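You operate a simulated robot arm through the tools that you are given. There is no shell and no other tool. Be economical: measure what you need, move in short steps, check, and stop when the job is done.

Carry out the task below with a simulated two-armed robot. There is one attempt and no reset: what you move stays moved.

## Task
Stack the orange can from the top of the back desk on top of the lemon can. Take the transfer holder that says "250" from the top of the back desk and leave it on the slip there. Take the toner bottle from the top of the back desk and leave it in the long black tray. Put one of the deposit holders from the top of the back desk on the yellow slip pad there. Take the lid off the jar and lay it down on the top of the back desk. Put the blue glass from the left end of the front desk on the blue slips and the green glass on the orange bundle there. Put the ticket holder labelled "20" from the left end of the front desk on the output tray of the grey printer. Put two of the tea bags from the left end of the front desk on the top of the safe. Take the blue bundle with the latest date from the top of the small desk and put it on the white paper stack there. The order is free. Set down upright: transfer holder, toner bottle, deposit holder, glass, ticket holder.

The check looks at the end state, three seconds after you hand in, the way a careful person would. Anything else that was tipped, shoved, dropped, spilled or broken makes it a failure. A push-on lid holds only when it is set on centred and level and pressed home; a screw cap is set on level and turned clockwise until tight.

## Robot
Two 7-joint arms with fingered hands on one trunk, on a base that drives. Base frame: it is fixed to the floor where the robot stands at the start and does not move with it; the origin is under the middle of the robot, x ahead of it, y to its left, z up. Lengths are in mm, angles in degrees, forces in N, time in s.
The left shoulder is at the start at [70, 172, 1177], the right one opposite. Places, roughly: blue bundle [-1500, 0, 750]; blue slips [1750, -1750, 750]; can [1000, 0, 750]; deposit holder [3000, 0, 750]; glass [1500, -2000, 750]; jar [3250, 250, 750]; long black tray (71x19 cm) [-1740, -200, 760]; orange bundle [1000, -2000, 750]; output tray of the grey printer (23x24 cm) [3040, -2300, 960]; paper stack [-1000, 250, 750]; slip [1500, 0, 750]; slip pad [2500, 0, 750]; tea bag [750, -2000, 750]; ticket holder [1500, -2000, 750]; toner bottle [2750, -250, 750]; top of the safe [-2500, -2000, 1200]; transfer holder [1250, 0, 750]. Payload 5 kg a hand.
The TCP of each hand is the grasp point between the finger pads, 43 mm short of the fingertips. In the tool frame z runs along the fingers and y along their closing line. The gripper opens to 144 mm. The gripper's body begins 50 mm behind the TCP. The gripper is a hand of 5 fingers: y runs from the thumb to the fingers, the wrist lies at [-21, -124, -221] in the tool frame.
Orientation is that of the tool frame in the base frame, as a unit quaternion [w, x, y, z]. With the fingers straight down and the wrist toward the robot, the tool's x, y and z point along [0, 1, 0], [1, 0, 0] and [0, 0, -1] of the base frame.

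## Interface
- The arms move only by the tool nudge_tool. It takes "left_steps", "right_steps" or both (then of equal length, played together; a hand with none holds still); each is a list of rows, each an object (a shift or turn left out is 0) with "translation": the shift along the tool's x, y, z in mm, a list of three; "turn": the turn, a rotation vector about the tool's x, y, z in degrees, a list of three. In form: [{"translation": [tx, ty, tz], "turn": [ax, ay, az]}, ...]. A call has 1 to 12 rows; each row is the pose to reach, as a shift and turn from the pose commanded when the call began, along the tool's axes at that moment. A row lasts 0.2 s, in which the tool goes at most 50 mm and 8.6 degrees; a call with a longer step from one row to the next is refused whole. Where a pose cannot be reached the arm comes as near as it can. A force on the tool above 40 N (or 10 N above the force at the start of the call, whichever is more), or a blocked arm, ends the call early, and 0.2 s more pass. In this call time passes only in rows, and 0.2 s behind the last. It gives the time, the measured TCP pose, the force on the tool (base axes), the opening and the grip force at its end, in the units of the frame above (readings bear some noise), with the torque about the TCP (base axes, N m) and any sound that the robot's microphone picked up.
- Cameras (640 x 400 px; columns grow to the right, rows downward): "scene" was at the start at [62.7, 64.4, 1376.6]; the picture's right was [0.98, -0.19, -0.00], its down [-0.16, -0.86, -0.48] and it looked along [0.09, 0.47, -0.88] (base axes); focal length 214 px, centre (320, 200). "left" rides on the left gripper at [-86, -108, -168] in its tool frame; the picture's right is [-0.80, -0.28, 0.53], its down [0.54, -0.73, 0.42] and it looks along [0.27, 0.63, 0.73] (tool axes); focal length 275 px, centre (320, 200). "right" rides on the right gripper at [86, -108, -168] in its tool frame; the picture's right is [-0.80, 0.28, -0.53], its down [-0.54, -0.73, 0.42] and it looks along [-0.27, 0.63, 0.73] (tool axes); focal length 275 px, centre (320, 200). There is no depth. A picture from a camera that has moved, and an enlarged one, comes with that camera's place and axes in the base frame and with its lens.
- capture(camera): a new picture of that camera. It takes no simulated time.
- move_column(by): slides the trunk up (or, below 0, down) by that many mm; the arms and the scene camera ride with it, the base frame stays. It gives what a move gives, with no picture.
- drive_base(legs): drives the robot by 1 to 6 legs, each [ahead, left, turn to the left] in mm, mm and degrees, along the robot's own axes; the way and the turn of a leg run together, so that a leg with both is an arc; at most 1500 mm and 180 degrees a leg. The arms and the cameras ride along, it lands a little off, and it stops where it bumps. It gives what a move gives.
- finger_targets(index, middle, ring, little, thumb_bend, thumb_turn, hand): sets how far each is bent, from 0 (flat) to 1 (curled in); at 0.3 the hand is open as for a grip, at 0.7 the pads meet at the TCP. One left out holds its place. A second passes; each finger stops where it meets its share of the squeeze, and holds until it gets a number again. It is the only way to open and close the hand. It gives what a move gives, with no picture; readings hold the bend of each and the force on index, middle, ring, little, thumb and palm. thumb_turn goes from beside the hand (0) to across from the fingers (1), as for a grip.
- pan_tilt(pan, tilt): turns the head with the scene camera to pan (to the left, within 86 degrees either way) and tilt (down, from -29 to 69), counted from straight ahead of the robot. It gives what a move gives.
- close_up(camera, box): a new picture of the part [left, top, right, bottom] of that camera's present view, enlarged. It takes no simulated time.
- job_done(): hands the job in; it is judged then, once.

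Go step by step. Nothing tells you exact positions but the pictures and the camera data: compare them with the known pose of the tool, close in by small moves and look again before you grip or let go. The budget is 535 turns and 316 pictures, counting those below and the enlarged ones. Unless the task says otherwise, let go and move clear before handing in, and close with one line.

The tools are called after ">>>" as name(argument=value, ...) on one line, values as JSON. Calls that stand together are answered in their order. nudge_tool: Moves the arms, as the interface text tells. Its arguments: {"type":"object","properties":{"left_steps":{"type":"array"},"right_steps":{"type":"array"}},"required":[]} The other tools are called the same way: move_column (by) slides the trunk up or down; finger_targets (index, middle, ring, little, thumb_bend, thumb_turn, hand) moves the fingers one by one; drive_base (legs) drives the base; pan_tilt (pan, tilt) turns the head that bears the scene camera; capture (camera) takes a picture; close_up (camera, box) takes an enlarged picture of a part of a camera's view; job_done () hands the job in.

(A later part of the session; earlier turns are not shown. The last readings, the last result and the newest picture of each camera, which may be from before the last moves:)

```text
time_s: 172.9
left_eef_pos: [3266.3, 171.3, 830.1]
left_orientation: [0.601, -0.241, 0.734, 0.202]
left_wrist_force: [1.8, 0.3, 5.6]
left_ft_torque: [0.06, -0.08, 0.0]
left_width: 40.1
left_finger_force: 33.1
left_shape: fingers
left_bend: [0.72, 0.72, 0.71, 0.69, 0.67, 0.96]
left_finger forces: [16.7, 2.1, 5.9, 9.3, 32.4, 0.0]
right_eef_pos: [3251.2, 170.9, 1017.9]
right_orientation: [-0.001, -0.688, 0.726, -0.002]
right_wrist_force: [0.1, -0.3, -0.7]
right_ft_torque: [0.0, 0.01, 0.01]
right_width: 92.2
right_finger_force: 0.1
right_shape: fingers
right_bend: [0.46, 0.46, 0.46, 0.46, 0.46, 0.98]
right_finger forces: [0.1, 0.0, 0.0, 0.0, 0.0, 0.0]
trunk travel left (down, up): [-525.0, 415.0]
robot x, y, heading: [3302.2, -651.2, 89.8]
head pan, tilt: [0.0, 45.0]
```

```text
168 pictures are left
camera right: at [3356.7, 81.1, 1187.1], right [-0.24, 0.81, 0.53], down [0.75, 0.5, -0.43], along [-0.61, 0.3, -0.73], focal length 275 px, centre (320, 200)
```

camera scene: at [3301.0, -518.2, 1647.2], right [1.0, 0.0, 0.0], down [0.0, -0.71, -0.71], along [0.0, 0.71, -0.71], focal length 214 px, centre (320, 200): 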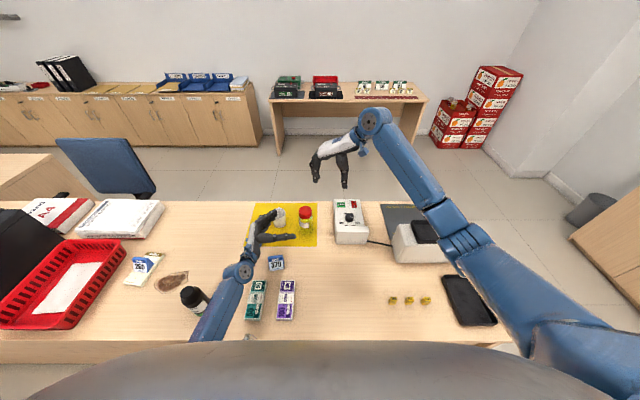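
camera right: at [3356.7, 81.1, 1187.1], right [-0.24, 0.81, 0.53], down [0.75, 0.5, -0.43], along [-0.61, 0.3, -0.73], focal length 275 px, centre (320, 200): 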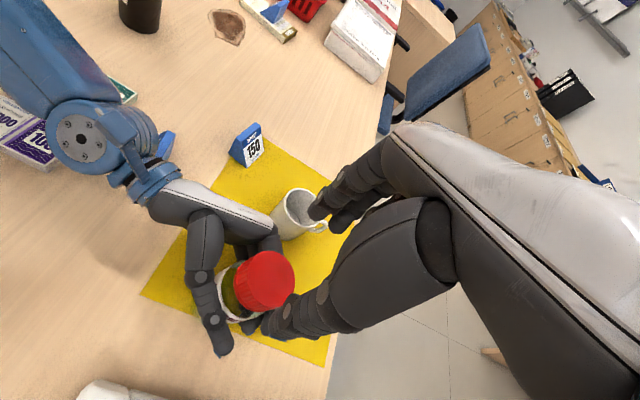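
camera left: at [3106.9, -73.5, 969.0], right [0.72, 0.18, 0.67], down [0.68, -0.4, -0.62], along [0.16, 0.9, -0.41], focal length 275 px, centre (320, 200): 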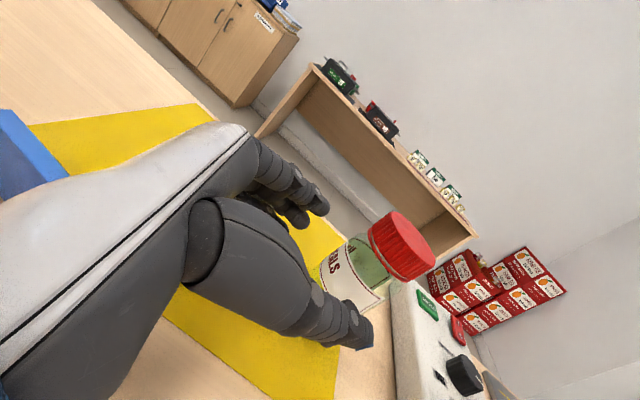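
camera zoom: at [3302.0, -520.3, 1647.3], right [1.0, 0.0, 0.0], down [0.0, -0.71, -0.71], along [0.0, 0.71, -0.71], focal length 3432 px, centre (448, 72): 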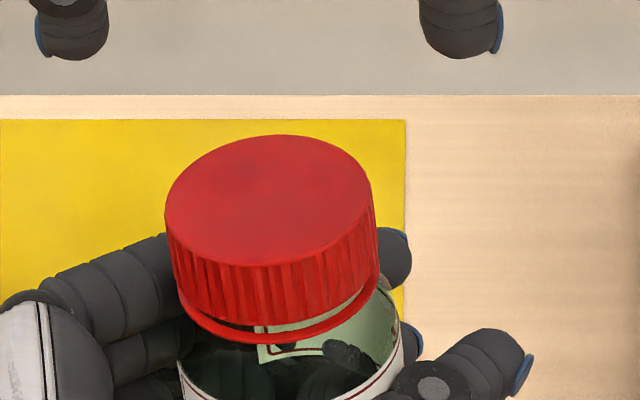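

The lid isn't turning; my grip sits too near the fingertips. I raise the jar ~32 mm within the left hand so the right hand can take the lid fully at its pads.

>>> nudge_tool(right_steps=[{"translation": [0, 0, 40]}, {"translation": [0, 0, 80]}, {"translation": [0, 0, 108]}])

>>> finger_targets(hand="right", index=0.7, middle=0.7, thumb_bend=0.7)

>>> finger_targets(hand="left", index=0.48, middle=0.48, ring=0.48, little=0.48, thumb_bend=0.46)

>>> nudge_tool(right_steps=[{"translation": [0, 0, -10]}, {"translation": [0, 0, -20]}, {"translation": [0, 0, -34]}])

>>> close_up(camera="scene", box=[270, 190, 334, 230])

```text
time_s: 173.8
left_eef_pos: [3265.3, 170.3, 830.0]
left_orientation: [0.601, -0.242, 0.734, 0.203]
left_wrist_force: [1.1, 4.7, -2.2]
left_ft_torque: [0.26, -1.2, -0.15]
left_width: 40.0
left_finger_force: 32.4
left_shape: fingers
left_bend: [0.72, 0.72, 0.71, 0.69, 0.67, 0.96]
left_finger forces: [16.0, 2.4, 6.4, 10.1, 31.7, 0.1]
right_eef_pos: [3248.9, 172.9, 913.4]
right_orientation: [-0.002, -0.688, 0.726, 0.0]
right_wrist_force: [2.6, -1.4, 13.8]
right_ft_torque: [-0.22, 0.72, 0.13]
right_width: 91.9
right_finger_force: 0.1
right_shape: fingers
right_bend: [0.46, 0.46, 0.46, 0.46, 0.46, 0.98]
right_finger forces: [0.0, 0.1, 0.1, 0.0, 0.1, 0.0]
trunk travel left (down, up): [-525.0, 415.0]
robot x, y, heading: [3302.2, -652.8, 89.8]
head pan, tilt: [0.0, 45.0]
```

```text
time_s: 174.8
left_eef_pos: [3264.9, 170.9, 830.1]
left_orientation: [0.601, -0.241, 0.734, 0.204]
left_wrist_force: [4.0, -4.5, 4.2]
left_ft_torque: [0.1, 0.17, 0.13]
left_width: 39.6
left_finger_force: 34.7
left_shape: fingers
left_bend: [0.72, 0.72, 0.71, 0.68, 0.67, 0.96]
left_finger forces: [16.1, 1.7, 5.0, 9.6, 36.5, 0.0]
right_eef_pos: [3250.2, 172.5, 911.8]
right_orientation: [-0.002, -0.688, 0.726, -0.002]
right_wrist_force: [-2.0, 3.6, 2.4]
right_ft_torque: [0.14, -0.14, -0.06]
right_width: 59.0
right_finger_force: 17.8
right_shape: fingers
right_bend: [0.55, 0.62, 0.46, 0.46, 0.58, 0.99]
right_finger forces: [10.4, 7.3, 0.1, 0.0, 18.3, 0.0]
trunk travel left (down, up): [-525.0, 415.0]
robot x, y, heading: [3295.0, -649.9, 89.7]
head pan, tilt: [0.0, 45.0]
```

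```text
time_s: 175.8
left_eef_pos: [3263.8, 170.1, 830.4]
left_orientation: [0.601, -0.242, 0.734, 0.203]
left_wrist_force: [-0.4, -0.6, 0.0]
left_ft_torque: [0.0, 0.0, -0.03]
left_width: 89.0
left_finger_force: 0.1
left_shape: fingers
left_bend: [0.48, 0.48, 0.48, 0.48, 0.46, 0.98]
left_finger forces: [0.0, 0.0, 0.1, 0.1, 0.0, 0.0]
right_eef_pos: [3250.7, 173.9, 911.5]
right_orientation: [-0.001, -0.688, 0.726, -0.002]
right_wrist_force: [1.4, 0.9, 2.5]
right_ft_torque: [0.03, -0.2, 0.0]
right_width: 58.8
right_finger_force: 17.4
right_shape: fingers
right_bend: [0.55, 0.63, 0.46, 0.46, 0.58, 0.99]
right_finger forces: [9.8, 6.4, 0.0, 0.0, 19.2, 0.1]
trunk travel left (down, up): [-525.0, 415.0]
robot x, y, heading: [3302.4, -652.2, 89.9]
head pan, tilt: [0.0, 45.0]
```

```text
time_s: 176.6
left_eef_pos: [3265.4, 171.2, 828.3]
left_orientation: [0.601, -0.242, 0.734, 0.202]
left_wrist_force: [0.2, -0.3, 0.0]
left_ft_torque: [-0.02, 0.02, 0.0]
left_width: 88.9
left_finger_force: 0.3
left_shape: fingers
left_bend: [0.48, 0.48, 0.48, 0.48, 0.46, 0.98]
left_finger forces: [0.0, 0.1, 0.1, 0.0, 0.4, 0.0]
right_eef_pos: [3251.3, 173.6, 944.6]
right_orientation: [-0.003, -0.688, 0.725, -0.003]
right_wrist_force: [-0.8, -0.4, -3.0]
right_ft_torque: [0.09, 0.06, 0.01]
right_width: 58.9
right_finger_force: 16.5
right_shape: fingers
right_bend: [0.55, 0.63, 0.46, 0.46, 0.58, 0.99]
right_finger forces: [10.2, 6.3, 0.1, 0.1, 16.5, 0.0]
trunk travel left (down, up): [-525.0, 415.0]
robot x, y, heading: [3302.4, -649.8, 90.2]
head pan, tilt: [0.0, 45.0]
```

```text
10.00 times, centred on (302, 210) of scene
camera zoom: at [3301.6, -519.1, 1647.3], right [1.0, 0.0, 0.0], down [0.0, -0.71, -0.71], along [0.0, 0.71, -0.71], focal length 2145 px, centre (500, 100)
```

zoom: 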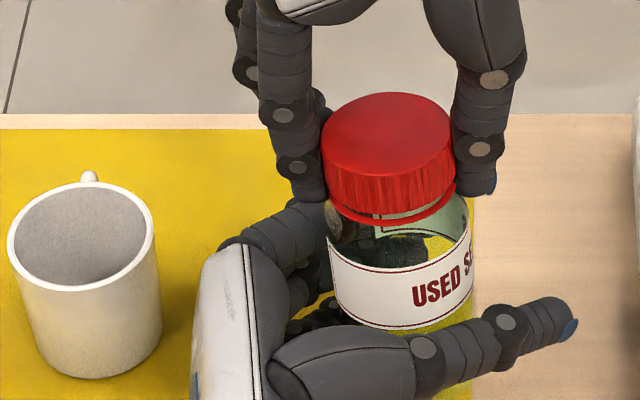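

>>> finger_targets(hand="left", index=0.74, middle=0.74, ring=0.74, little=0.74, thumb_bend=0.74)

>>> finger_targets(hand="right", index=0.45, middle=0.45, ring=0.4, little=0.4, thumb_bend=0.45)

>>> nudge_tool(right_steps=[{"translation": [0, 0, 0], "turn": [0, 0, 8]}, {"translation": [0, 0, 0], "turn": [0, 0, 16]}, {"translation": [0, 0, 0], "turn": [0, 0, 24]}, {"translation": [0, 0, 0], "turn": [0, 0, 32]}, {"translation": [0, 0, 0], "turn": [0, 0, 40]}, {"translation": [0, 0, 0], "turn": [0, 0, 48]}, {"translation": [0, 0, 0], "turn": [0, 0, 56]}, {"translation": [0, 0, 0], "turn": [0, 0, 64]}, {"translation": [0, 0, 0], "turn": [0, 0, 72]}])

>>> close_up(camera="scene", box=[270, 190, 334, 230])

>>> capture(camera="right")

```text
time_s: 177.6
left_eef_pos: [3264.4, 171.1, 829.8]
left_orientation: [0.601, -0.242, 0.735, 0.202]
left_wrist_force: [5.5, -3.6, -2.3]
left_ft_torque: [0.39, 0.05, 0.16]
left_width: 30.5
left_finger_force: 37.2
left_shape: fingers
left_bend: [0.74, 0.73, 0.72, 0.74, 0.68, 0.99]
left_finger forces: [16.5, 8.1, 13.3, 0.0, 36.0, 0.1]
right_eef_pos: [3251.2, 173.4, 943.3]
right_orientation: [-0.002, -0.688, 0.725, -0.002]
right_wrist_force: [-5.2, 3.8, 1.5]
right_ft_torque: [0.18, 0.53, -0.11]
right_width: 57.7
right_finger_force: 16.9
right_shape: fingers
right_bend: [0.54, 0.63, 0.46, 0.46, 0.6, 0.99]
right_finger forces: [11.1, 7.7, 0.0, 0.0, 15.1, 0.0]
trunk travel left (down, up): [-525.0, 415.0]
robot x, y, heading: [3304.1, -651.1, 90.0]
head pan, tilt: [0.0, 45.0]
```

```text
time_s: 178.6
left_eef_pos: [3265.1, 171.1, 829.4]
left_orientation: [0.601, -0.241, 0.734, 0.202]
left_wrist_force: [-0.5, 0.6, -3.1]
left_ft_torque: [0.05, -0.04, -0.02]
left_width: 30.1
left_finger_force: 34.4
left_shape: fingers
left_bend: [0.74, 0.73, 0.72, 0.74, 0.69, 0.99]
left_finger forces: [17.6, 7.1, 12.8, 0.0, 30.8, 0.0]
right_eef_pos: [3250.8, 174.2, 945.3]
right_orientation: [-0.002, -0.688, 0.726, -0.001]
right_wrist_force: [0.3, -0.4, 0.4]
right_ft_torque: [0.0, 0.02, -0.03]
right_width: 96.2
right_finger_force: 0.1
right_shape: fingers
right_bend: [0.45, 0.45, 0.4, 0.4, 0.45, 0.97]
right_finger forces: [0.0, 0.0, 0.0, 0.0, 0.0, 0.0]
trunk travel left (down, up): [-525.0, 415.0]
robot x, y, heading: [3302.0, -650.0, 89.9]
head pan, tilt: [0.0, 45.0]
```

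```text
time_s: 180.6
left_eef_pos: [3265.0, 171.6, 829.3]
left_orientation: [0.601, -0.242, 0.734, 0.203]
left_wrist_force: [0.5, -0.1, -2.0]
left_ft_torque: [-0.01, -0.03, 0.0]
left_width: 30.1
left_finger_force: 34.0
left_shape: fingers
left_bend: [0.74, 0.73, 0.72, 0.74, 0.69, 0.99]
left_finger forces: [17.6, 7.0, 12.6, 0.1, 30.8, 0.0]
right_eef_pos: [3252.5, 172.5, 945.2]
right_orientation: [0.0, -0.129, 0.992, -0.003]
right_wrist_force: [-0.4, 0.3, 0.3]
right_ft_torque: [-0.01, 0.02, 0.01]
right_width: 96.1
right_finger_force: 0.1
right_shape: fingers
right_bend: [0.45, 0.45, 0.4, 0.4, 0.45, 0.97]
right_finger forces: [0.1, 0.0, 0.1, 0.0, 0.0, 0.0]
trunk travel left (down, up): [-525.0, 415.0]
robot x, y, heading: [3302.0, -651.1, 89.7]
head pan, tilt: [0.0, 45.0]
```

```text
10.00 times, centred on (302, 210) of scene
camera zoom: at [3300.6, -519.4, 1647.3], right [1.0, 0.0, 0.0], down [0.0, -0.71, -0.71], along [0.0, 0.71, -0.71], focal length 2145 px, centre (500, 100)
```

zoom: 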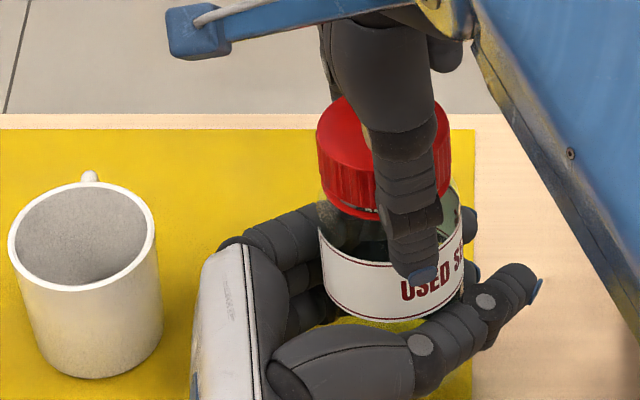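

```text
165 pictures are left
camera right: at [3197.2, 47.1, 1114.3], right [0.7, 0.48, 0.53], down [0.71, -0.56, -0.42], along [0.1, 0.67, -0.73], focal length 275 px, centre (320, 200)
```

right: 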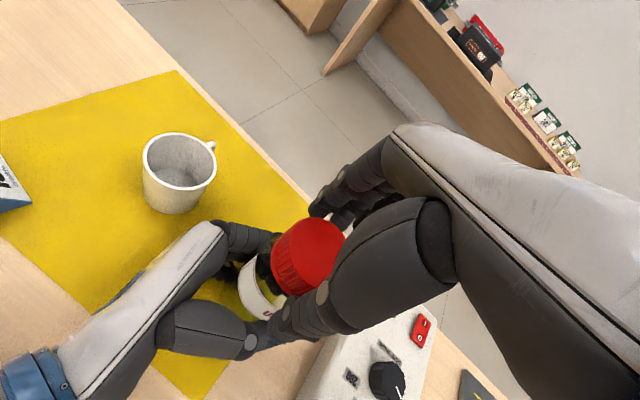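

>>> nudge_tool(right_steps=[{"translation": [5, 6, 10]}, {"translation": [5, 6, 25]}, {"translation": [5, 6, 37]}])

>>> finger_targets(hand="right", index=0.9, middle=0.9, ring=0.9, thumb_bend=0.9)

>>> close_up(camera="right", box=[180, 170, 400, 340])

```text
time_s: 181.3
left_eef_pos: [3264.9, 171.5, 828.9]
left_orientation: [0.601, -0.242, 0.734, 0.203]
left_wrist_force: [0.2, 1.3, -4.6]
left_ft_torque: [-0.01, -0.1, -0.06]
left_width: 30.2
left_finger_force: 33.7
left_shape: fingers
left_bend: [0.74, 0.73, 0.72, 0.74, 0.69, 0.99]
left_finger forces: [18.1, 7.1, 12.7, 0.0, 29.4, 0.1]
right_eef_pos: [3242.7, 178.0, 907.8]
right_orientation: [0.0, -0.13, 0.991, -0.002]
right_wrist_force: [1.4, -0.9, 1.6]
right_ft_torque: [-0.12, -0.03, -0.01]
right_width: 98.4
right_finger_force: 1.5
right_shape: fingers
right_bend: [0.45, 0.45, 0.4, 0.4, 0.44, 0.97]
right_finger forces: [0.0, 0.0, 0.1, 0.0, 2.4, 0.0]
trunk travel left (down, up): [-525.0, 415.0]
robot x, y, heading: [3300.1, -653.4, 90.1]
head pan, tilt: [0.0, 45.0]
```

```text
time_s: 182.3
left_eef_pos: [3265.2, 171.7, 829.6]
left_orientation: [0.601, -0.242, 0.734, 0.203]
left_wrist_force: [-2.9, -0.3, -2.9]
left_ft_torque: [0.27, -0.25, -0.13]
left_width: 29.6
left_finger_force: 32.7
left_shape: fingers
left_bend: [0.74, 0.73, 0.72, 0.74, 0.69, 0.98]
left_finger forces: [15.7, 7.2, 13.6, 0.1, 28.4, 0.0]
right_eef_pos: [3243.6, 178.0, 907.3]
right_orientation: [0.0, -0.13, 0.991, -0.003]
right_wrist_force: [3.5, 0.5, -0.1]
right_ft_torque: [-0.21, -0.04, 0.14]
right_width: 66.4
right_finger_force: 28.0
right_shape: fingers
right_bend: [0.6, 0.62, 0.72, 0.4, 0.51, 0.98]
right_finger forces: [9.8, 9.5, 8.4, 0.0, 28.1, 0.0]
trunk travel left (down, up): [-525.0, 415.0]
robot x, y, heading: [3297.6, -651.0, 90.2]
head pan, tilt: [0.0, 45.0]
```

```text
2.35 times, centred on (290, 255) of right
camera zoom: at [3189.6, 52.0, 1076.4], right [0.7, 0.48, 0.53], down [0.71, -0.56, -0.42], along [0.1, 0.67, -0.74], focal length 648 px, centre (391, 71)
```

zoom: 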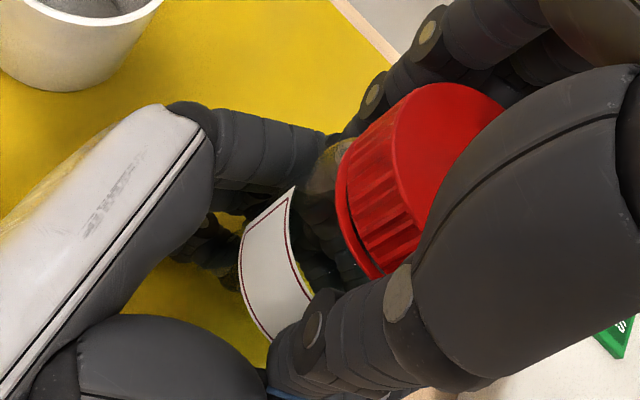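

>>> nudge_tool(right_steps=[{"turn": [0, 0, -6]}, {"turn": [0, 0, -12]}, {"turn": [0, 0, -18]}, {"turn": [0, 0, -24]}, {"turn": [0, 0, -30]}, {"turn": [0, 0, -36]}, {"turn": [0, 0, -42]}])

>>> close_up(camera="scene", box=[280, 188, 328, 218])

```text
time_s: 183.9
left_eef_pos: [3266.3, 171.4, 829.0]
left_orientation: [0.601, -0.242, 0.734, 0.202]
left_wrist_force: [-0.8, -1.9, -10.7]
left_ft_torque: [-0.11, -0.66, 1.47]
left_width: 29.0
left_finger_force: 22.1
left_shape: fingers
left_bend: [0.74, 0.74, 0.74, 0.74, 0.69, 0.98]
left_finger forces: [9.2, 0.4, 4.6, 0.0, 31.6, 0.1]
right_eef_pos: [3244.3, 176.9, 907.6]
right_orientation: [-0.002, -0.477, 0.879, -0.002]
right_wrist_force: [0.7, 1.9, 7.7]
right_ft_torque: [0.2, 0.4, -1.44]
right_width: 63.1
right_finger_force: 32.8
right_shape: fingers
right_bend: [0.58, 0.63, 0.74, 0.4, 0.55, 0.91]
right_finger forces: [24.3, 11.2, 0.7, 0.0, 28.8, 0.0]
trunk travel left (down, up): [-525.0, 415.0]
robot x, y, heading: [3300.4, -650.2, 90.5]
head pan, tilt: [0.0, 45.0]
```

```text
13.33 times, centred on (304, 203) of scene
camera zoom: at [3301.7, -518.5, 1647.2], right [1.0, 0.0, 0.0], down [0.0, -0.71, -0.71], along [0.0, 0.71, -0.71], focal length 2860 px, centre (533, 160)
```

zoom: 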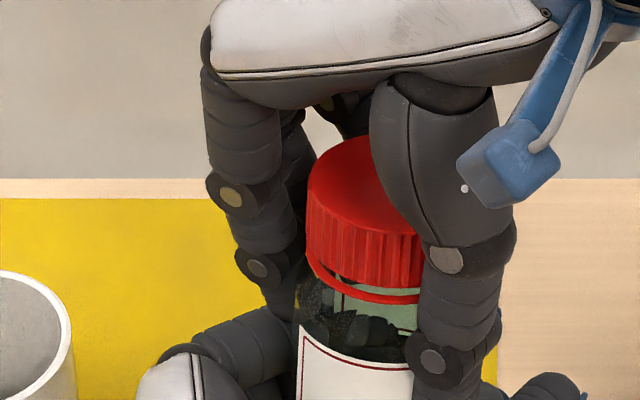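

>>> nudge_tool(right_steps=[{"turn": [0, 0, -6]}, {"turn": [0, 0, -12]}, {"turn": [0, 0, -18]}, {"turn": [0, 0, -24]}, {"turn": [0, 0, -30]}])

>>> close_up(camera="scene", box=[280, 188, 328, 218])

```text
time_s: 185.2
left_eef_pos: [3265.2, 170.3, 827.3]
left_orientation: [0.601, -0.242, 0.734, 0.201]
left_wrist_force: [9.6, -7.0, -16.3]
left_ft_torque: [0.03, -1.14, 2.21]
left_width: 27.9
left_finger_force: 37.3
left_shape: fingers
left_bend: [0.74, 0.74, 0.74, 0.74, 0.66, 0.98]
left_finger forces: [35.9, 0.0, 0.0, 0.0, 37.9, 0.0]
right_eef_pos: [3243.0, 177.0, 908.3]
right_orientation: [-0.003, -0.689, 0.725, -0.002]
right_wrist_force: [-10.4, 6.3, 11.2]
right_ft_torque: [0.48, 1.59, -2.1]
right_width: 63.7
right_finger_force: 45.1
right_shape: fingers
right_bend: [0.56, 0.63, 0.74, 0.4, 0.57, 0.89]
right_finger forces: [42.6, 13.5, 1.2, 0.0, 33.0, 0.0]
trunk travel left (down, up): [-525.0, 415.0]
robot x, y, heading: [3304.9, -654.1, 90.0]
head pan, tilt: [0.0, 45.0]
```

```text
13.33 times, centred on (304, 203) of scene
camera zoom: at [3301.0, -518.6, 1647.2], right [1.0, 0.0, 0.0], down [0.0, -0.71, -0.71], along [0.0, 0.71, -0.71], focal length 2860 px, centre (533, 160)
```

zoom: 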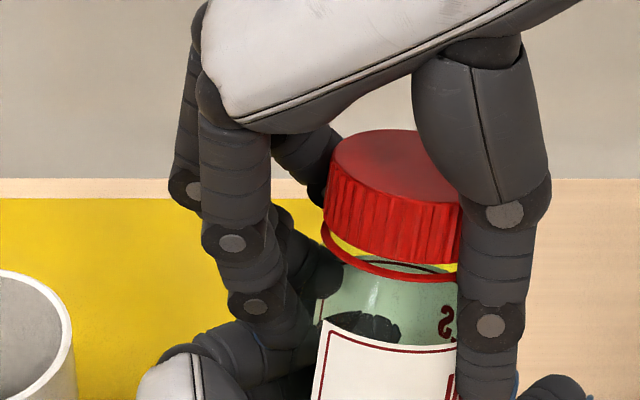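

A clear gap now shows under the lid: it is unscrewing. I repeat the stroke.

>>> finger_targets(hand="right", index=0.44, middle=0.44, ring=0.4, little=0.4, thumb_bend=0.44, thumb_turn=0.98)

>>> close_up(camera="scene", box=[270, 188, 334, 228])

```text
time_s: 186.2
left_eef_pos: [3264.2, 171.5, 828.5]
left_orientation: [0.6, -0.243, 0.735, 0.201]
left_wrist_force: [-13.9, -3.8, -28.5]
left_ft_torque: [-0.01, -2.05, 0.44]
left_width: 27.7
left_finger_force: 10.9
left_shape: fingers
left_bend: [0.74, 0.74, 0.74, 0.74, 0.7, 1.0]
left_finger forces: [0.1, 0.0, 0.0, 0.0, 21.8, 0.0]
right_eef_pos: [3245.2, 177.6, 907.5]
right_orientation: [-0.003, -0.689, 0.725, -0.001]
right_wrist_force: [12.1, 4.6, 25.4]
right_ft_torque: [0.22, 0.53, -0.25]
right_width: 83.8
right_finger_force: 2.6
right_shape: fingers
right_bend: [0.51, 0.44, 0.4, 0.4, 0.43, 0.97]
right_finger forces: [0.1, 0.0, 0.1, 0.0, 5.1, 0.0]
trunk travel left (down, up): [-525.0, 415.0]
robot x, y, heading: [3300.0, -650.9, 90.0]
head pan, tilt: [0.0, 45.0]
```

```text
10.00 times, centred on (302, 208) of scene
camera zoom: at [3301.5, -518.9, 1647.3], right [1.0, 0.0, 0.0], down [0.0, -0.71, -0.71], along [0.0, 0.71, -0.71], focal length 2145 px, centre (500, 120)
```

zoom: 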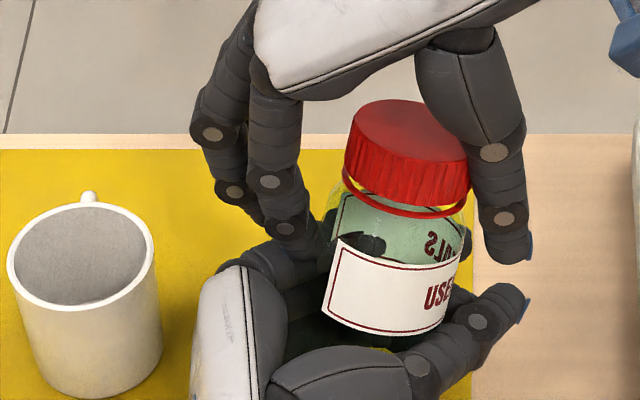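

The jar is tilting in the left hand; I re-grip the lid at once.

>>> finger_targets(hand="right", index=0.75, middle=0.75, thumb_bend=0.75)

>>> close_up(camera="scene", box=[270, 188, 334, 228])

>>> capture(camera="right")

```text
time_s: 187.2
left_eef_pos: [3265.9, 170.6, 830.0]
left_orientation: [0.6, -0.242, 0.735, 0.203]
left_wrist_force: [-5.8, -12.6, -21.7]
left_ft_torque: [0.08, -1.78, 0.94]
left_width: 27.6
left_finger_force: 13.8
left_shape: fingers
left_bend: [0.74, 0.74, 0.74, 0.74, 0.7, 0.99]
left_finger forces: [0.0, 0.0, 0.0, 0.1, 27.5, 0.1]
right_eef_pos: [3245.6, 177.9, 906.9]
right_orientation: [-0.002, -0.688, 0.726, -0.002]
right_wrist_force: [6.1, 13.2, 19.0]
right_ft_torque: [0.85, 0.85, -0.64]
right_width: 67.9
right_finger_force: 20.7
right_shape: fingers
right_bend: [0.45, 0.6, 0.4, 0.4, 0.63, 0.98]
right_finger forces: [0.0, 12.5, 0.0, 0.1, 29.2, 0.0]
trunk travel left (down, up): [-525.0, 415.0]
robot x, y, heading: [3298.3, -646.6, 90.0]
head pan, tilt: [0.0, 45.0]
```

```text
10.00 times, centred on (302, 208) of scene
camera zoom: at [3301.5, -518.9, 1647.3], right [1.0, 0.0, 0.0], down [0.0, -0.71, -0.71], along [0.0, 0.71, -0.71], focal length 2145 px, centre (500, 120)
```

zoom: 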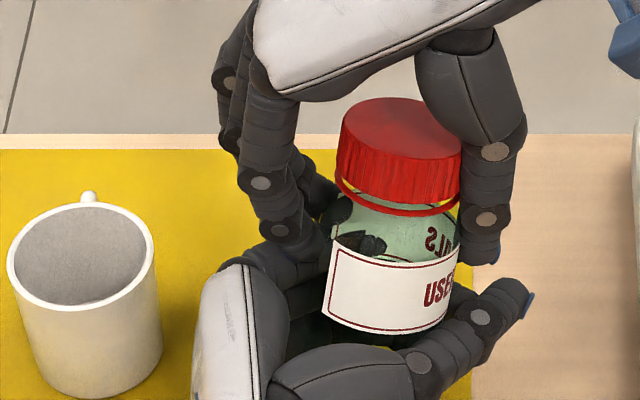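

```text
159 pictures are left
camera right: at [3350.1, 87.1, 1076.1], right [-0.24, 0.81, 0.53], down [0.75, 0.5, -0.43], along [-0.61, 0.3, -0.73], focal length 275 px, centre (320, 200)
```

right: 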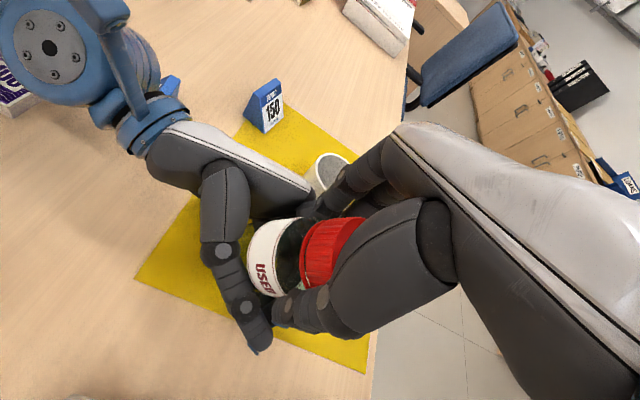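

>>> finger_targets(hand="left", index=0.4, middle=0.4, ring=0.4, little=0.4, thumb_bend=0.4)

>>> close_up(camera="scene", box=[270, 188, 334, 228])

```text
time_s: 188.2
left_eef_pos: [3265.0, 171.1, 830.1]
left_orientation: [0.601, -0.241, 0.734, 0.204]
left_wrist_force: [-1.5, 1.1, 0.2]
left_ft_torque: [0.01, -0.07, -0.07]
left_width: 114.7
left_finger_force: 0.1
left_shape: fingers
left_bend: [0.4, 0.4, 0.4, 0.4, 0.4, 0.97]
left_finger forces: [0.0, 0.0, 0.0, 0.0, 0.0, 0.0]
right_eef_pos: [3244.6, 176.8, 905.8]
right_orientation: [-0.002, -0.689, 0.725, -0.003]
right_wrist_force: [1.7, -1.8, 0.2]
right_ft_torque: [0.02, -0.12, 0.05]
right_width: 67.7
right_finger_force: 23.0
right_shape: fingers
right_bend: [0.72, 0.61, 0.4, 0.4, 0.64, 0.99]
right_finger forces: [13.2, 9.6, 0.0, 0.0, 23.0, 0.0]
trunk travel left (down, up): [-525.0, 415.0]
robot x, y, heading: [3301.3, -653.4, 89.8]
head pan, tilt: [0.0, 45.0]
```

```text
10.00 times, centred on (302, 208) of scene
camera zoom: at [3301.6, -518.9, 1647.3], right [1.0, 0.0, 0.0], down [0.0, -0.71, -0.71], along [0.0, 0.71, -0.71], focal length 2145 px, centre (500, 120)
```

zoom: 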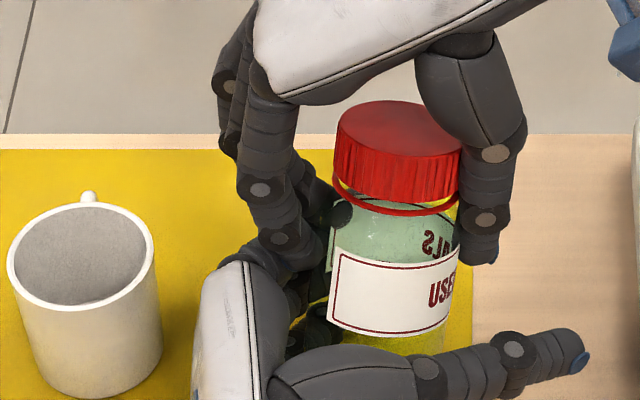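

>>> nudge_tool(left_steps=[{"translation": [0, 4, 0]}, {"translation": [0, 8, 0]}, {"translation": [0, 8, 0]}], right_steps=[{"translation": [0, 0, 3]}, {"translation": [0, 0, 6]}, {"translation": [0, 0, 8]}])

>>> finger_targets(hand="left", index=0.8, middle=0.8, ring=0.8, little=0.8, thumb_bend=0.8)

>>> close_up(camera="scene", box=[270, 188, 334, 228])

```text
time_s: 188.9
left_eef_pos: [3260.4, 180.0, 829.5]
left_orientation: [0.6, -0.242, 0.735, 0.202]
left_wrist_force: [0.6, 0.7, -2.1]
left_ft_torque: [-0.04, -0.08, -0.02]
left_width: 114.9
left_finger_force: 0.4
left_shape: fingers
left_bend: [0.4, 0.4, 0.4, 0.4, 0.4, 0.97]
left_finger forces: [0.0, 0.1, 0.0, 0.0, 0.2, 0.0]
right_eef_pos: [3245.0, 177.3, 899.3]
right_orientation: [-0.003, -0.689, 0.725, -0.002]
right_wrist_force: [0.2, 0.2, -0.3]
right_ft_torque: [0.09, 0.06, 0.05]
right_width: 67.6
right_finger_force: 21.8
right_shape: fingers
right_bend: [0.72, 0.6, 0.4, 0.4, 0.65, 0.99]
right_finger forces: [9.7, 12.3, 0.0, 0.0, 21.7, 0.0]
trunk travel left (down, up): [-525.0, 415.0]
robot x, y, heading: [3299.9, -650.3, 89.9]
head pan, tilt: [0.0, 45.0]
```

```text
time_s: 189.9
left_eef_pos: [3261.0, 177.4, 827.8]
left_orientation: [0.601, -0.242, 0.735, 0.202]
left_wrist_force: [6.7, -1.9, -20.0]
left_ft_torque: [-0.07, -1.41, -0.07]
left_width: 11.1
left_finger_force: 32.6
left_shape: fingers
left_bend: [0.8, 0.8, 0.79, 0.77, 0.75, 0.98]
left_finger forces: [10.9, 2.4, 4.1, 10.0, 37.8, 0.1]
right_eef_pos: [3243.2, 177.9, 900.7]
right_orientation: [-0.003, -0.688, 0.725, 0.0]
right_wrist_force: [-7.6, 1.8, 16.1]
right_ft_torque: [0.29, 1.6, 0.06]
right_width: 67.8
right_finger_force: 47.5
right_shape: fingers
right_bend: [0.74, 0.58, 0.4, 0.4, 0.65, 0.99]
right_finger forces: [36.6, 34.7, 0.1, 0.1, 23.8, 0.0]
trunk travel left (down, up): [-525.0, 415.0]
robot x, y, heading: [3301.7, -653.5, 89.9]
head pan, tilt: [0.0, 45.0]
```

```text
10.00 times, centred on (302, 208) of scene
camera zoom: at [3301.5, -519.0, 1647.3], right [1.0, 0.0, 0.0], down [0.0, -0.71, -0.71], along [0.0, 0.71, -0.71], focal length 2145 px, centre (500, 120)
```

zoom: 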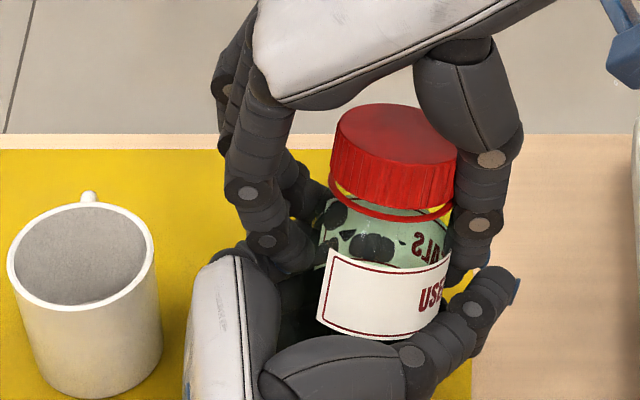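

>>> finger_targets(hand="right", index=0.44, middle=0.44, ring=0.4, little=0.4, thumb_bend=0.44, thumb_turn=0.98)

>>> nudge_tool(right_steps=[{"translation": [0, 0, -20], "turn": [0, 0, 8]}, {"translation": [0, 0, -50], "turn": [0, 0, 16]}, {"translation": [0, 0, -60], "turn": [0, 0, 24]}, {"translation": [0, 0, -60], "turn": [0, 0, 32]}, {"translation": [0, 0, -60], "turn": [0, 0, 40]}, {"translation": [0, 0, -60], "turn": [0, 0, 48]}, {"translation": [0, 0, -60], "turn": [0, 0, 56]}, {"translation": [0, 0, -60], "turn": [0, 0, 64]}, {"translation": [0, 0, -60], "turn": [0, 0, 72]}, {"translation": [0, 0, -60], "turn": [0, 0, 80]}])

>>> close_up(camera="scene", box=[270, 188, 334, 228])

>>> capture(camera="right")

```text
time_s: 190.3
left_eef_pos: [3255.6, 174.9, 821.3]
left_orientation: [0.598, -0.245, 0.737, 0.2]
left_wrist_force: [-6.1, 3.0, -15.2]
left_ft_torque: [-0.08, -1.06, -0.14]
left_width: 7.8
left_finger_force: 20.8
left_shape: fingers
left_bend: [0.8, 0.8, 0.8, 0.79, 0.77, 0.99]
left_finger forces: [9.9, 0.2, 2.5, 5.4, 23.4, 0.1]
right_eef_pos: [3245.0, 178.7, 902.4]
right_orientation: [-0.003, -0.688, 0.726, 0.0]
right_wrist_force: [6.0, -1.8, 11.8]
right_ft_torque: [-0.17, 0.34, 0.18]
right_width: 91.9
right_finger_force: 0.1
right_shape: fingers
right_bend: [0.49, 0.44, 0.4, 0.4, 0.44, 0.97]
right_finger forces: [0.1, 0.1, 0.0, 0.0, 0.1, 0.1]
trunk travel left (down, up): [-525.0, 415.0]
robot x, y, heading: [3302.3, -650.2, 90.1]
head pan, tilt: [0.0, 45.0]
stopped (left hand): the force on the tool passed its limit at 41 N (the readings are from after the stop); the commanded pose is now the measured one
```

```text
time_s: 192.5
left_eef_pos: [3258.1, 176.2, 824.3]
left_orientation: [0.599, -0.243, 0.736, 0.2]
left_wrist_force: [-0.4, -0.2, -2.5]
left_ft_torque: [0.01, -0.04, 0.01]
left_width: 8.0
left_finger_force: 25.2
left_shape: fingers
left_bend: [0.8, 0.8, 0.8, 0.79, 0.77, 0.99]
left_finger forces: [19.0, 0.2, 2.6, 5.4, 23.7, 0.0]
right_eef_pos: [3243.9, 178.1, 961.9]
right_orientation: [-0.001, -0.06, 0.998, -0.002]
right_wrist_force: [0.4, -0.2, 0.8]
right_ft_torque: [0.01, 0.0, 0.03]
right_width: 99.5
right_finger_force: 0.0
right_shape: fingers
right_bend: [0.44, 0.44, 0.4, 0.4, 0.44, 0.97]
right_finger forces: [0.0, 0.0, 0.0, 0.0, 0.1, 0.1]
trunk travel left (down, up): [-525.0, 415.0]
robot x, y, heading: [3298.9, -650.9, 90.0]
head pan, tilt: [0.0, 45.0]
```

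```text
10.00 times, centred on (302, 208) of scene
camera zoom: at [3300.6, -519.4, 1647.3], right [1.0, 0.0, 0.0], down [0.0, -0.71, -0.71], along [0.0, 0.71, -0.71], focal length 2145 px, centre (500, 120)
```

zoom: 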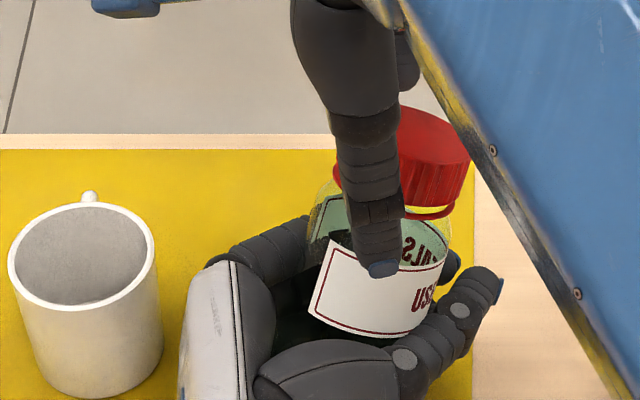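

```text
155 pictures are left
camera right: at [3172.8, 61.4, 1130.7], right [0.76, 0.38, 0.53], down [0.62, -0.66, -0.42], along [0.19, 0.65, -0.74], focal length 275 px, centre (320, 200)
```

right: 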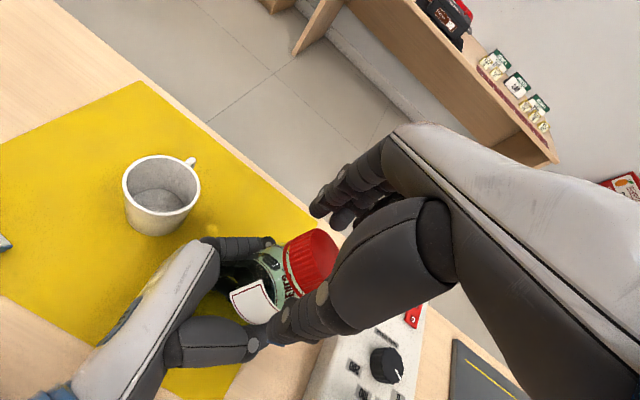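

>>> close_up(camera="scene", box=[300, 196, 324, 211])

>>> close_up(camera="right", box=[220, 215, 348, 305])

```text
16.00 times, centred on (312, 204) of scene
camera zoom: at [3300.6, -519.4, 1647.3], right [1.0, 0.0, 0.0], down [0.0, -0.71, -0.71], along [0.0, 0.71, -0.71], focal length 3432 px, centre (448, 144)
```

zoom: 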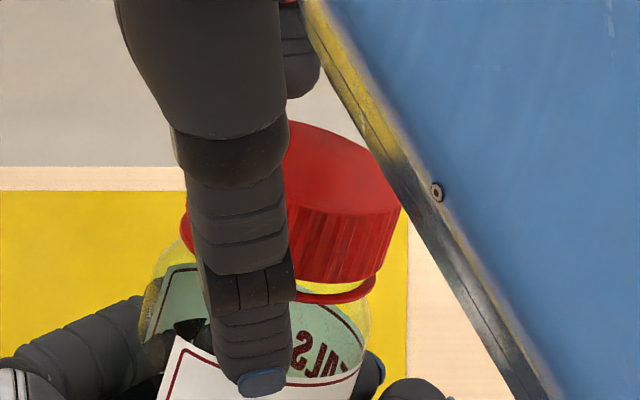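

```text
4.44 times, centred on (284, 260) of right
camera zoom: at [3172.8, 61.4, 1130.7], right [0.76, 0.38, 0.53], down [0.62, -0.66, -0.42], along [0.19, 0.65, -0.74], focal length 1224 px, centre (480, -67)
```

zoom: 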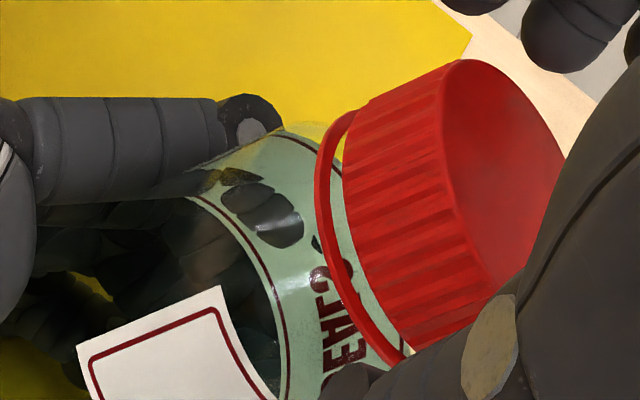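

The ring/lid gap has grown to ~3 mm, so it is unscrewing. I raise the left hand and level the jar.

>>> nudge_tool(right_steps=[{"translation": [0, 0, -40]}, {"translation": [0, 0, -80]}])

>>> nudge_tool(left_steps=[{"translation": [-20, 0, -4]}, {"translation": [-40, 0, -8], "turn": [0.9, -6, -4.4]}, {"translation": [-49, 0, -10], "turn": [1.7, -12, -8.7]}, {"translation": [-49, 0, -10], "turn": [2.4, -16, -11.7]}])

>>> close_up(camera="scene", box=[250, 180, 346, 240])

>>> capture(camera="right")

```text
time_s: 193.1
left_eef_pos: [3257.7, 176.1, 825.9]
left_orientation: [0.6, -0.244, 0.736, 0.2]
left_wrist_force: [-0.2, -0.4, -2.1]
left_ft_torque: [0.02, -0.06, -0.02]
left_width: 8.1
left_finger_force: 25.4
left_shape: fingers
left_bend: [0.8, 0.8, 0.8, 0.79, 0.77, 0.99]
left_finger forces: [19.1, 0.1, 2.7, 5.4, 23.8, 0.0]
right_eef_pos: [3243.5, 179.7, 1042.0]
right_orientation: [-0.001, -0.061, 0.998, -0.003]
right_wrist_force: [0.3, 0.1, -0.1]
right_ft_torque: [0.0, 0.01, -0.02]
right_width: 100.0
right_finger_force: 0.0
right_shape: fingers
right_bend: [0.44, 0.44, 0.4, 0.4, 0.44, 0.97]
right_finger forces: [0.0, 0.0, 0.1, 0.0, 0.0, 0.0]
trunk travel left (down, up): [-525.0, 415.0]
robot x, y, heading: [3303.5, -651.2, 90.1]
head pan, tilt: [0.0, 45.0]
```

```text
time_s: 194.1
left_eef_pos: [3258.0, 175.9, 875.3]
left_orientation: [0.718, -0.275, 0.62, 0.156]
left_wrist_force: [0.0, 0.5, -2.1]
left_ft_torque: [0.03, -0.1, 0.0]
left_width: 8.2
left_finger_force: 25.4
left_shape: fingers
left_bend: [0.8, 0.8, 0.8, 0.79, 0.77, 0.99]
left_finger forces: [19.4, 0.1, 2.7, 5.3, 23.4, 0.0]
right_eef_pos: [3244.2, 180.2, 1041.7]
right_orientation: [-0.001, -0.061, 0.998, -0.003]
right_wrist_force: [-0.8, 0.3, 0.3]
right_ft_torque: [-0.01, 0.0, -0.04]
right_width: 99.8
right_finger_force: 0.0
right_shape: fingers
right_bend: [0.44, 0.44, 0.4, 0.4, 0.44, 0.97]
right_finger forces: [0.0, 0.1, 0.0, 0.0, 0.0, 0.0]
trunk travel left (down, up): [-525.0, 415.0]
robot x, y, heading: [3298.1, -653.5, 89.9]
head pan, tilt: [0.0, 45.0]
```

```text
6.67 times, centred on (298, 210) of scene
camera zoom: at [3301.4, -519.0, 1647.3], right [1.0, 0.0, 0.0], down [0.0, -0.71, -0.71], along [0.0, 0.71, -0.71], focal length 1430 px, centre (467, 133)
```

zoom: 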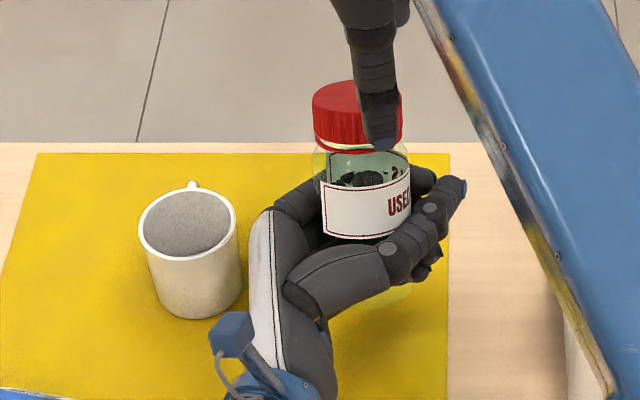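

```text
151 pictures are left
camera right: at [3173.4, 64.8, 1211.3], right [0.76, 0.38, 0.53], down [0.63, -0.66, -0.42], along [0.19, 0.65, -0.74], focal length 275 px, centre (320, 200)
```

right: 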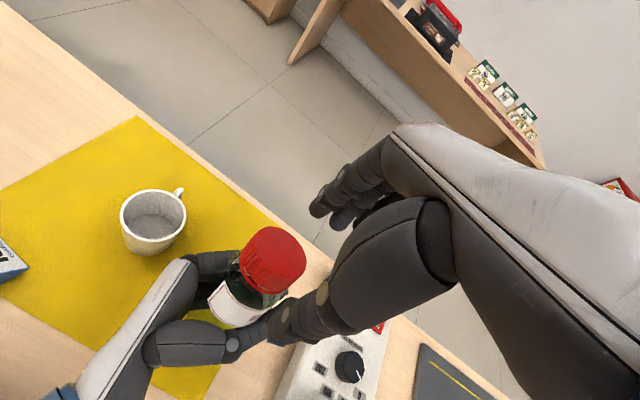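

>>> nudge_tool(right_steps=[{"translation": [10, 6, 30]}, {"translation": [17.8, 11.3, 60]}, {"translation": [17.8, 11.3, 80]}, {"translation": [17.8, 11.3, 93]}])

>>> finger_targets(hand="right", index=0.8, middle=0.8, thumb_bend=0.8)

>>> close_up(camera="right", box=[180, 170, 400, 340])

```text
time_s: 195.1
left_eef_pos: [3257.8, 176.9, 872.9]
left_orientation: [0.718, -0.276, 0.62, 0.155]
left_wrist_force: [-1.3, 2.7, -7.0]
left_ft_torque: [0.1, -0.22, -0.08]
left_width: 7.8
left_finger_force: 26.1
left_shape: fingers
left_bend: [0.8, 0.8, 0.8, 0.79, 0.77, 0.99]
left_finger forces: [21.1, 0.3, 3.4, 5.7, 22.7, 0.0]
right_eef_pos: [3225.1, 189.1, 949.8]
right_orientation: [-0.001, -0.062, 0.998, -0.001]
right_wrist_force: [0.4, -3.3, 3.3]
right_ft_torque: [-0.31, -0.02, 0.0]
right_width: 103.7
right_finger_force: 2.1
right_shape: fingers
right_bend: [0.44, 0.44, 0.4, 0.4, 0.42, 0.97]
right_finger forces: [0.0, 0.0, 0.0, 0.1, 3.6, 0.1]
trunk travel left (down, up): [-525.0, 415.0]
robot x, y, heading: [3302.0, -647.9, 90.1]
head pan, tilt: [0.0, 45.0]
```

```text
time_s: 196.1
left_eef_pos: [3258.2, 175.6, 874.4]
left_orientation: [0.717, -0.275, 0.621, 0.156]
left_wrist_force: [2.1, 2.4, -6.8]
left_ft_torque: [0.52, -0.02, -0.11]
left_width: 7.7
left_finger_force: 29.0
left_shape: fingers
left_bend: [0.8, 0.8, 0.8, 0.79, 0.77, 1.0]
left_finger forces: [17.7, 0.9, 6.8, 6.8, 25.6, 0.1]
right_eef_pos: [3226.0, 189.3, 948.7]
right_orientation: [-0.001, -0.061, 0.998, -0.002]
right_wrist_force: [-1.2, -3.3, 3.8]
right_ft_torque: [-0.76, -0.04, -0.01]
right_width: 70.7
right_finger_force: 23.7
right_shape: fingers
right_bend: [0.59, 0.63, 0.4, 0.4, 0.48, 0.98]
right_finger forces: [11.4, 10.1, 0.1, 0.0, 24.9, 0.1]
trunk travel left (down, up): [-525.0, 415.0]
robot x, y, heading: [3300.0, -651.4, 89.7]
head pan, tilt: [0.0, 45.0]
```

```text
2.35 times, centred on (290, 255) of right
camera zoom: at [3155.5, 72.1, 1118.2], right [0.76, 0.38, 0.53], down [0.63, -0.66, -0.42], along [0.19, 0.65, -0.74], focal length 648 px, centre (391, 71)
```

zoom: 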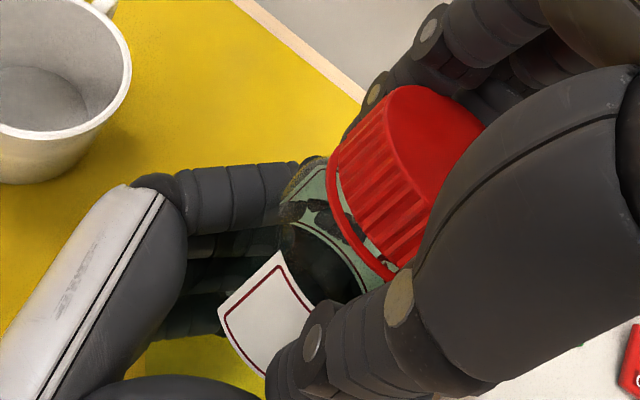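

>>> nudge_tool(right_steps=[{"translation": [0, -4, 0]}, {"translation": [0, -4, 0], "turn": [0, 0, -7]}, {"translation": [0, -4, 0], "turn": [0, 0, -14]}, {"translation": [0, -4, 0], "turn": [0, 0, -21]}, {"translation": [0, -4, 0], "turn": [0, 0, -28]}, {"translation": [0, -4, 0], "turn": [0, 0, -35]}, {"translation": [0, -4, 0], "turn": [0, 0, -42]}])

>>> nudge_tool(right_steps=[{"turn": [0, 0, -7]}, {"turn": [0, 0, -14]}, {"turn": [0, 0, -21]}, {"turn": [0, 0, -28]}, {"turn": [0, 0, -35]}])

>>> close_up(camera="scene", box=[270, 184, 334, 224])

```text
time_s: 197.7
left_eef_pos: [3259.3, 176.5, 874.1]
left_orientation: [0.717, -0.275, 0.622, 0.154]
left_wrist_force: [7.7, 1.3, -7.8]
left_ft_torque: [0.19, 0.01, 0.95]
left_width: 4.9
left_finger_force: 18.8
left_shape: fingers
left_bend: [0.8, 0.8, 0.8, 0.8, 0.76, 1.0]
left_finger forces: [14.9, 0.0, 0.6, 0.0, 21.9, 0.8]
right_eef_pos: [3225.0, 183.8, 949.2]
right_orientation: [-0.002, -0.416, 0.91, -0.002]
right_wrist_force: [-7.4, -1.3, 3.6]
right_ft_torque: [-0.39, 0.28, -1.05]
right_width: 69.0
right_finger_force: 23.2
right_shape: fingers
right_bend: [0.56, 0.65, 0.4, 0.4, 0.52, 0.92]
right_finger forces: [16.1, 8.2, 0.0, 0.0, 22.4, 0.1]
trunk travel left (down, up): [-525.0, 415.0]
robot x, y, heading: [3299.8, -655.3, 90.0]
head pan, tilt: [0.0, 45.0]
```

```text
time_s: 198.9
left_eef_pos: [3260.2, 176.1, 873.9]
left_orientation: [0.717, -0.274, 0.622, 0.154]
left_wrist_force: [11.2, -23.6, -9.2]
left_ft_torque: [1.14, -0.04, 1.5]
left_width: 5.2
left_finger_force: 22.1
left_shape: fingers
left_bend: [0.79, 0.8, 0.8, 0.8, 0.77, 1.0]
left_finger forces: [6.0, 0.0, 3.3, 0.1, 34.4, 0.2]
right_eef_pos: [3224.5, 185.7, 950.6]
right_orientation: [-0.001, -0.67, 0.743, 0.0]
right_wrist_force: [-12.5, 23.8, 6.1]
right_ft_torque: [0.78, 0.65, -0.77]
right_width: 54.5
right_finger_force: 16.3
right_shape: fingers
right_bend: [0.53, 0.71, 0.4, 0.4, 0.59, 1.0]
right_finger forces: [26.2, 0.7, 0.0, 0.0, 5.3, 0.1]
trunk travel left (down, up): [-525.0, 415.0]
robot x, y, heading: [3302.7, -653.1, 90.1]
head pan, tilt: [0.0, 45.0]
```

```text
10.00 times, centred on (302, 204) of scene
camera zoom: at [3301.1, -518.5, 1647.2], right [1.0, 0.0, 0.0], down [0.0, -0.71, -0.71], along [0.0, 0.71, -0.71], focal length 2145 px, centre (500, 160)
```

zoom: 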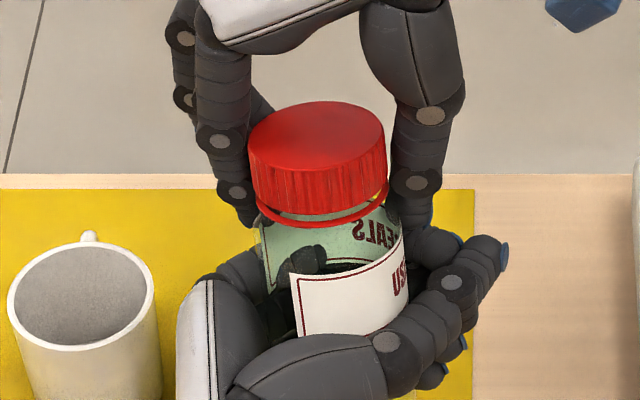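

>>> close_up(camera="scene", box=[294, 193, 310, 206])

```text
16.00 times, centred on (302, 200) of scene
camera zoom: at [3301.1, -518.5, 1647.2], right [1.0, 0.0, 0.0], down [0.0, -0.71, -0.71], along [0.0, 0.71, -0.71], focal length 3432 px, centre (608, 208)
```

zoom: 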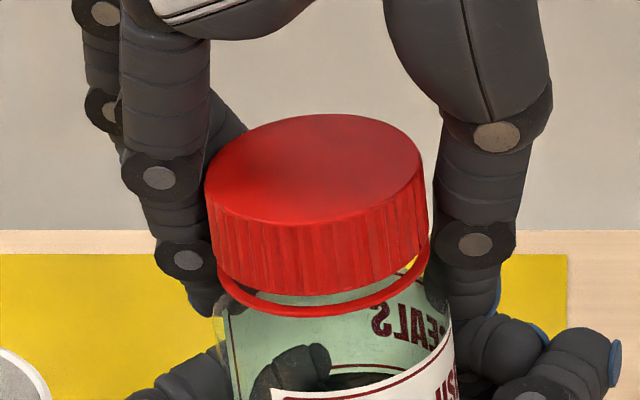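

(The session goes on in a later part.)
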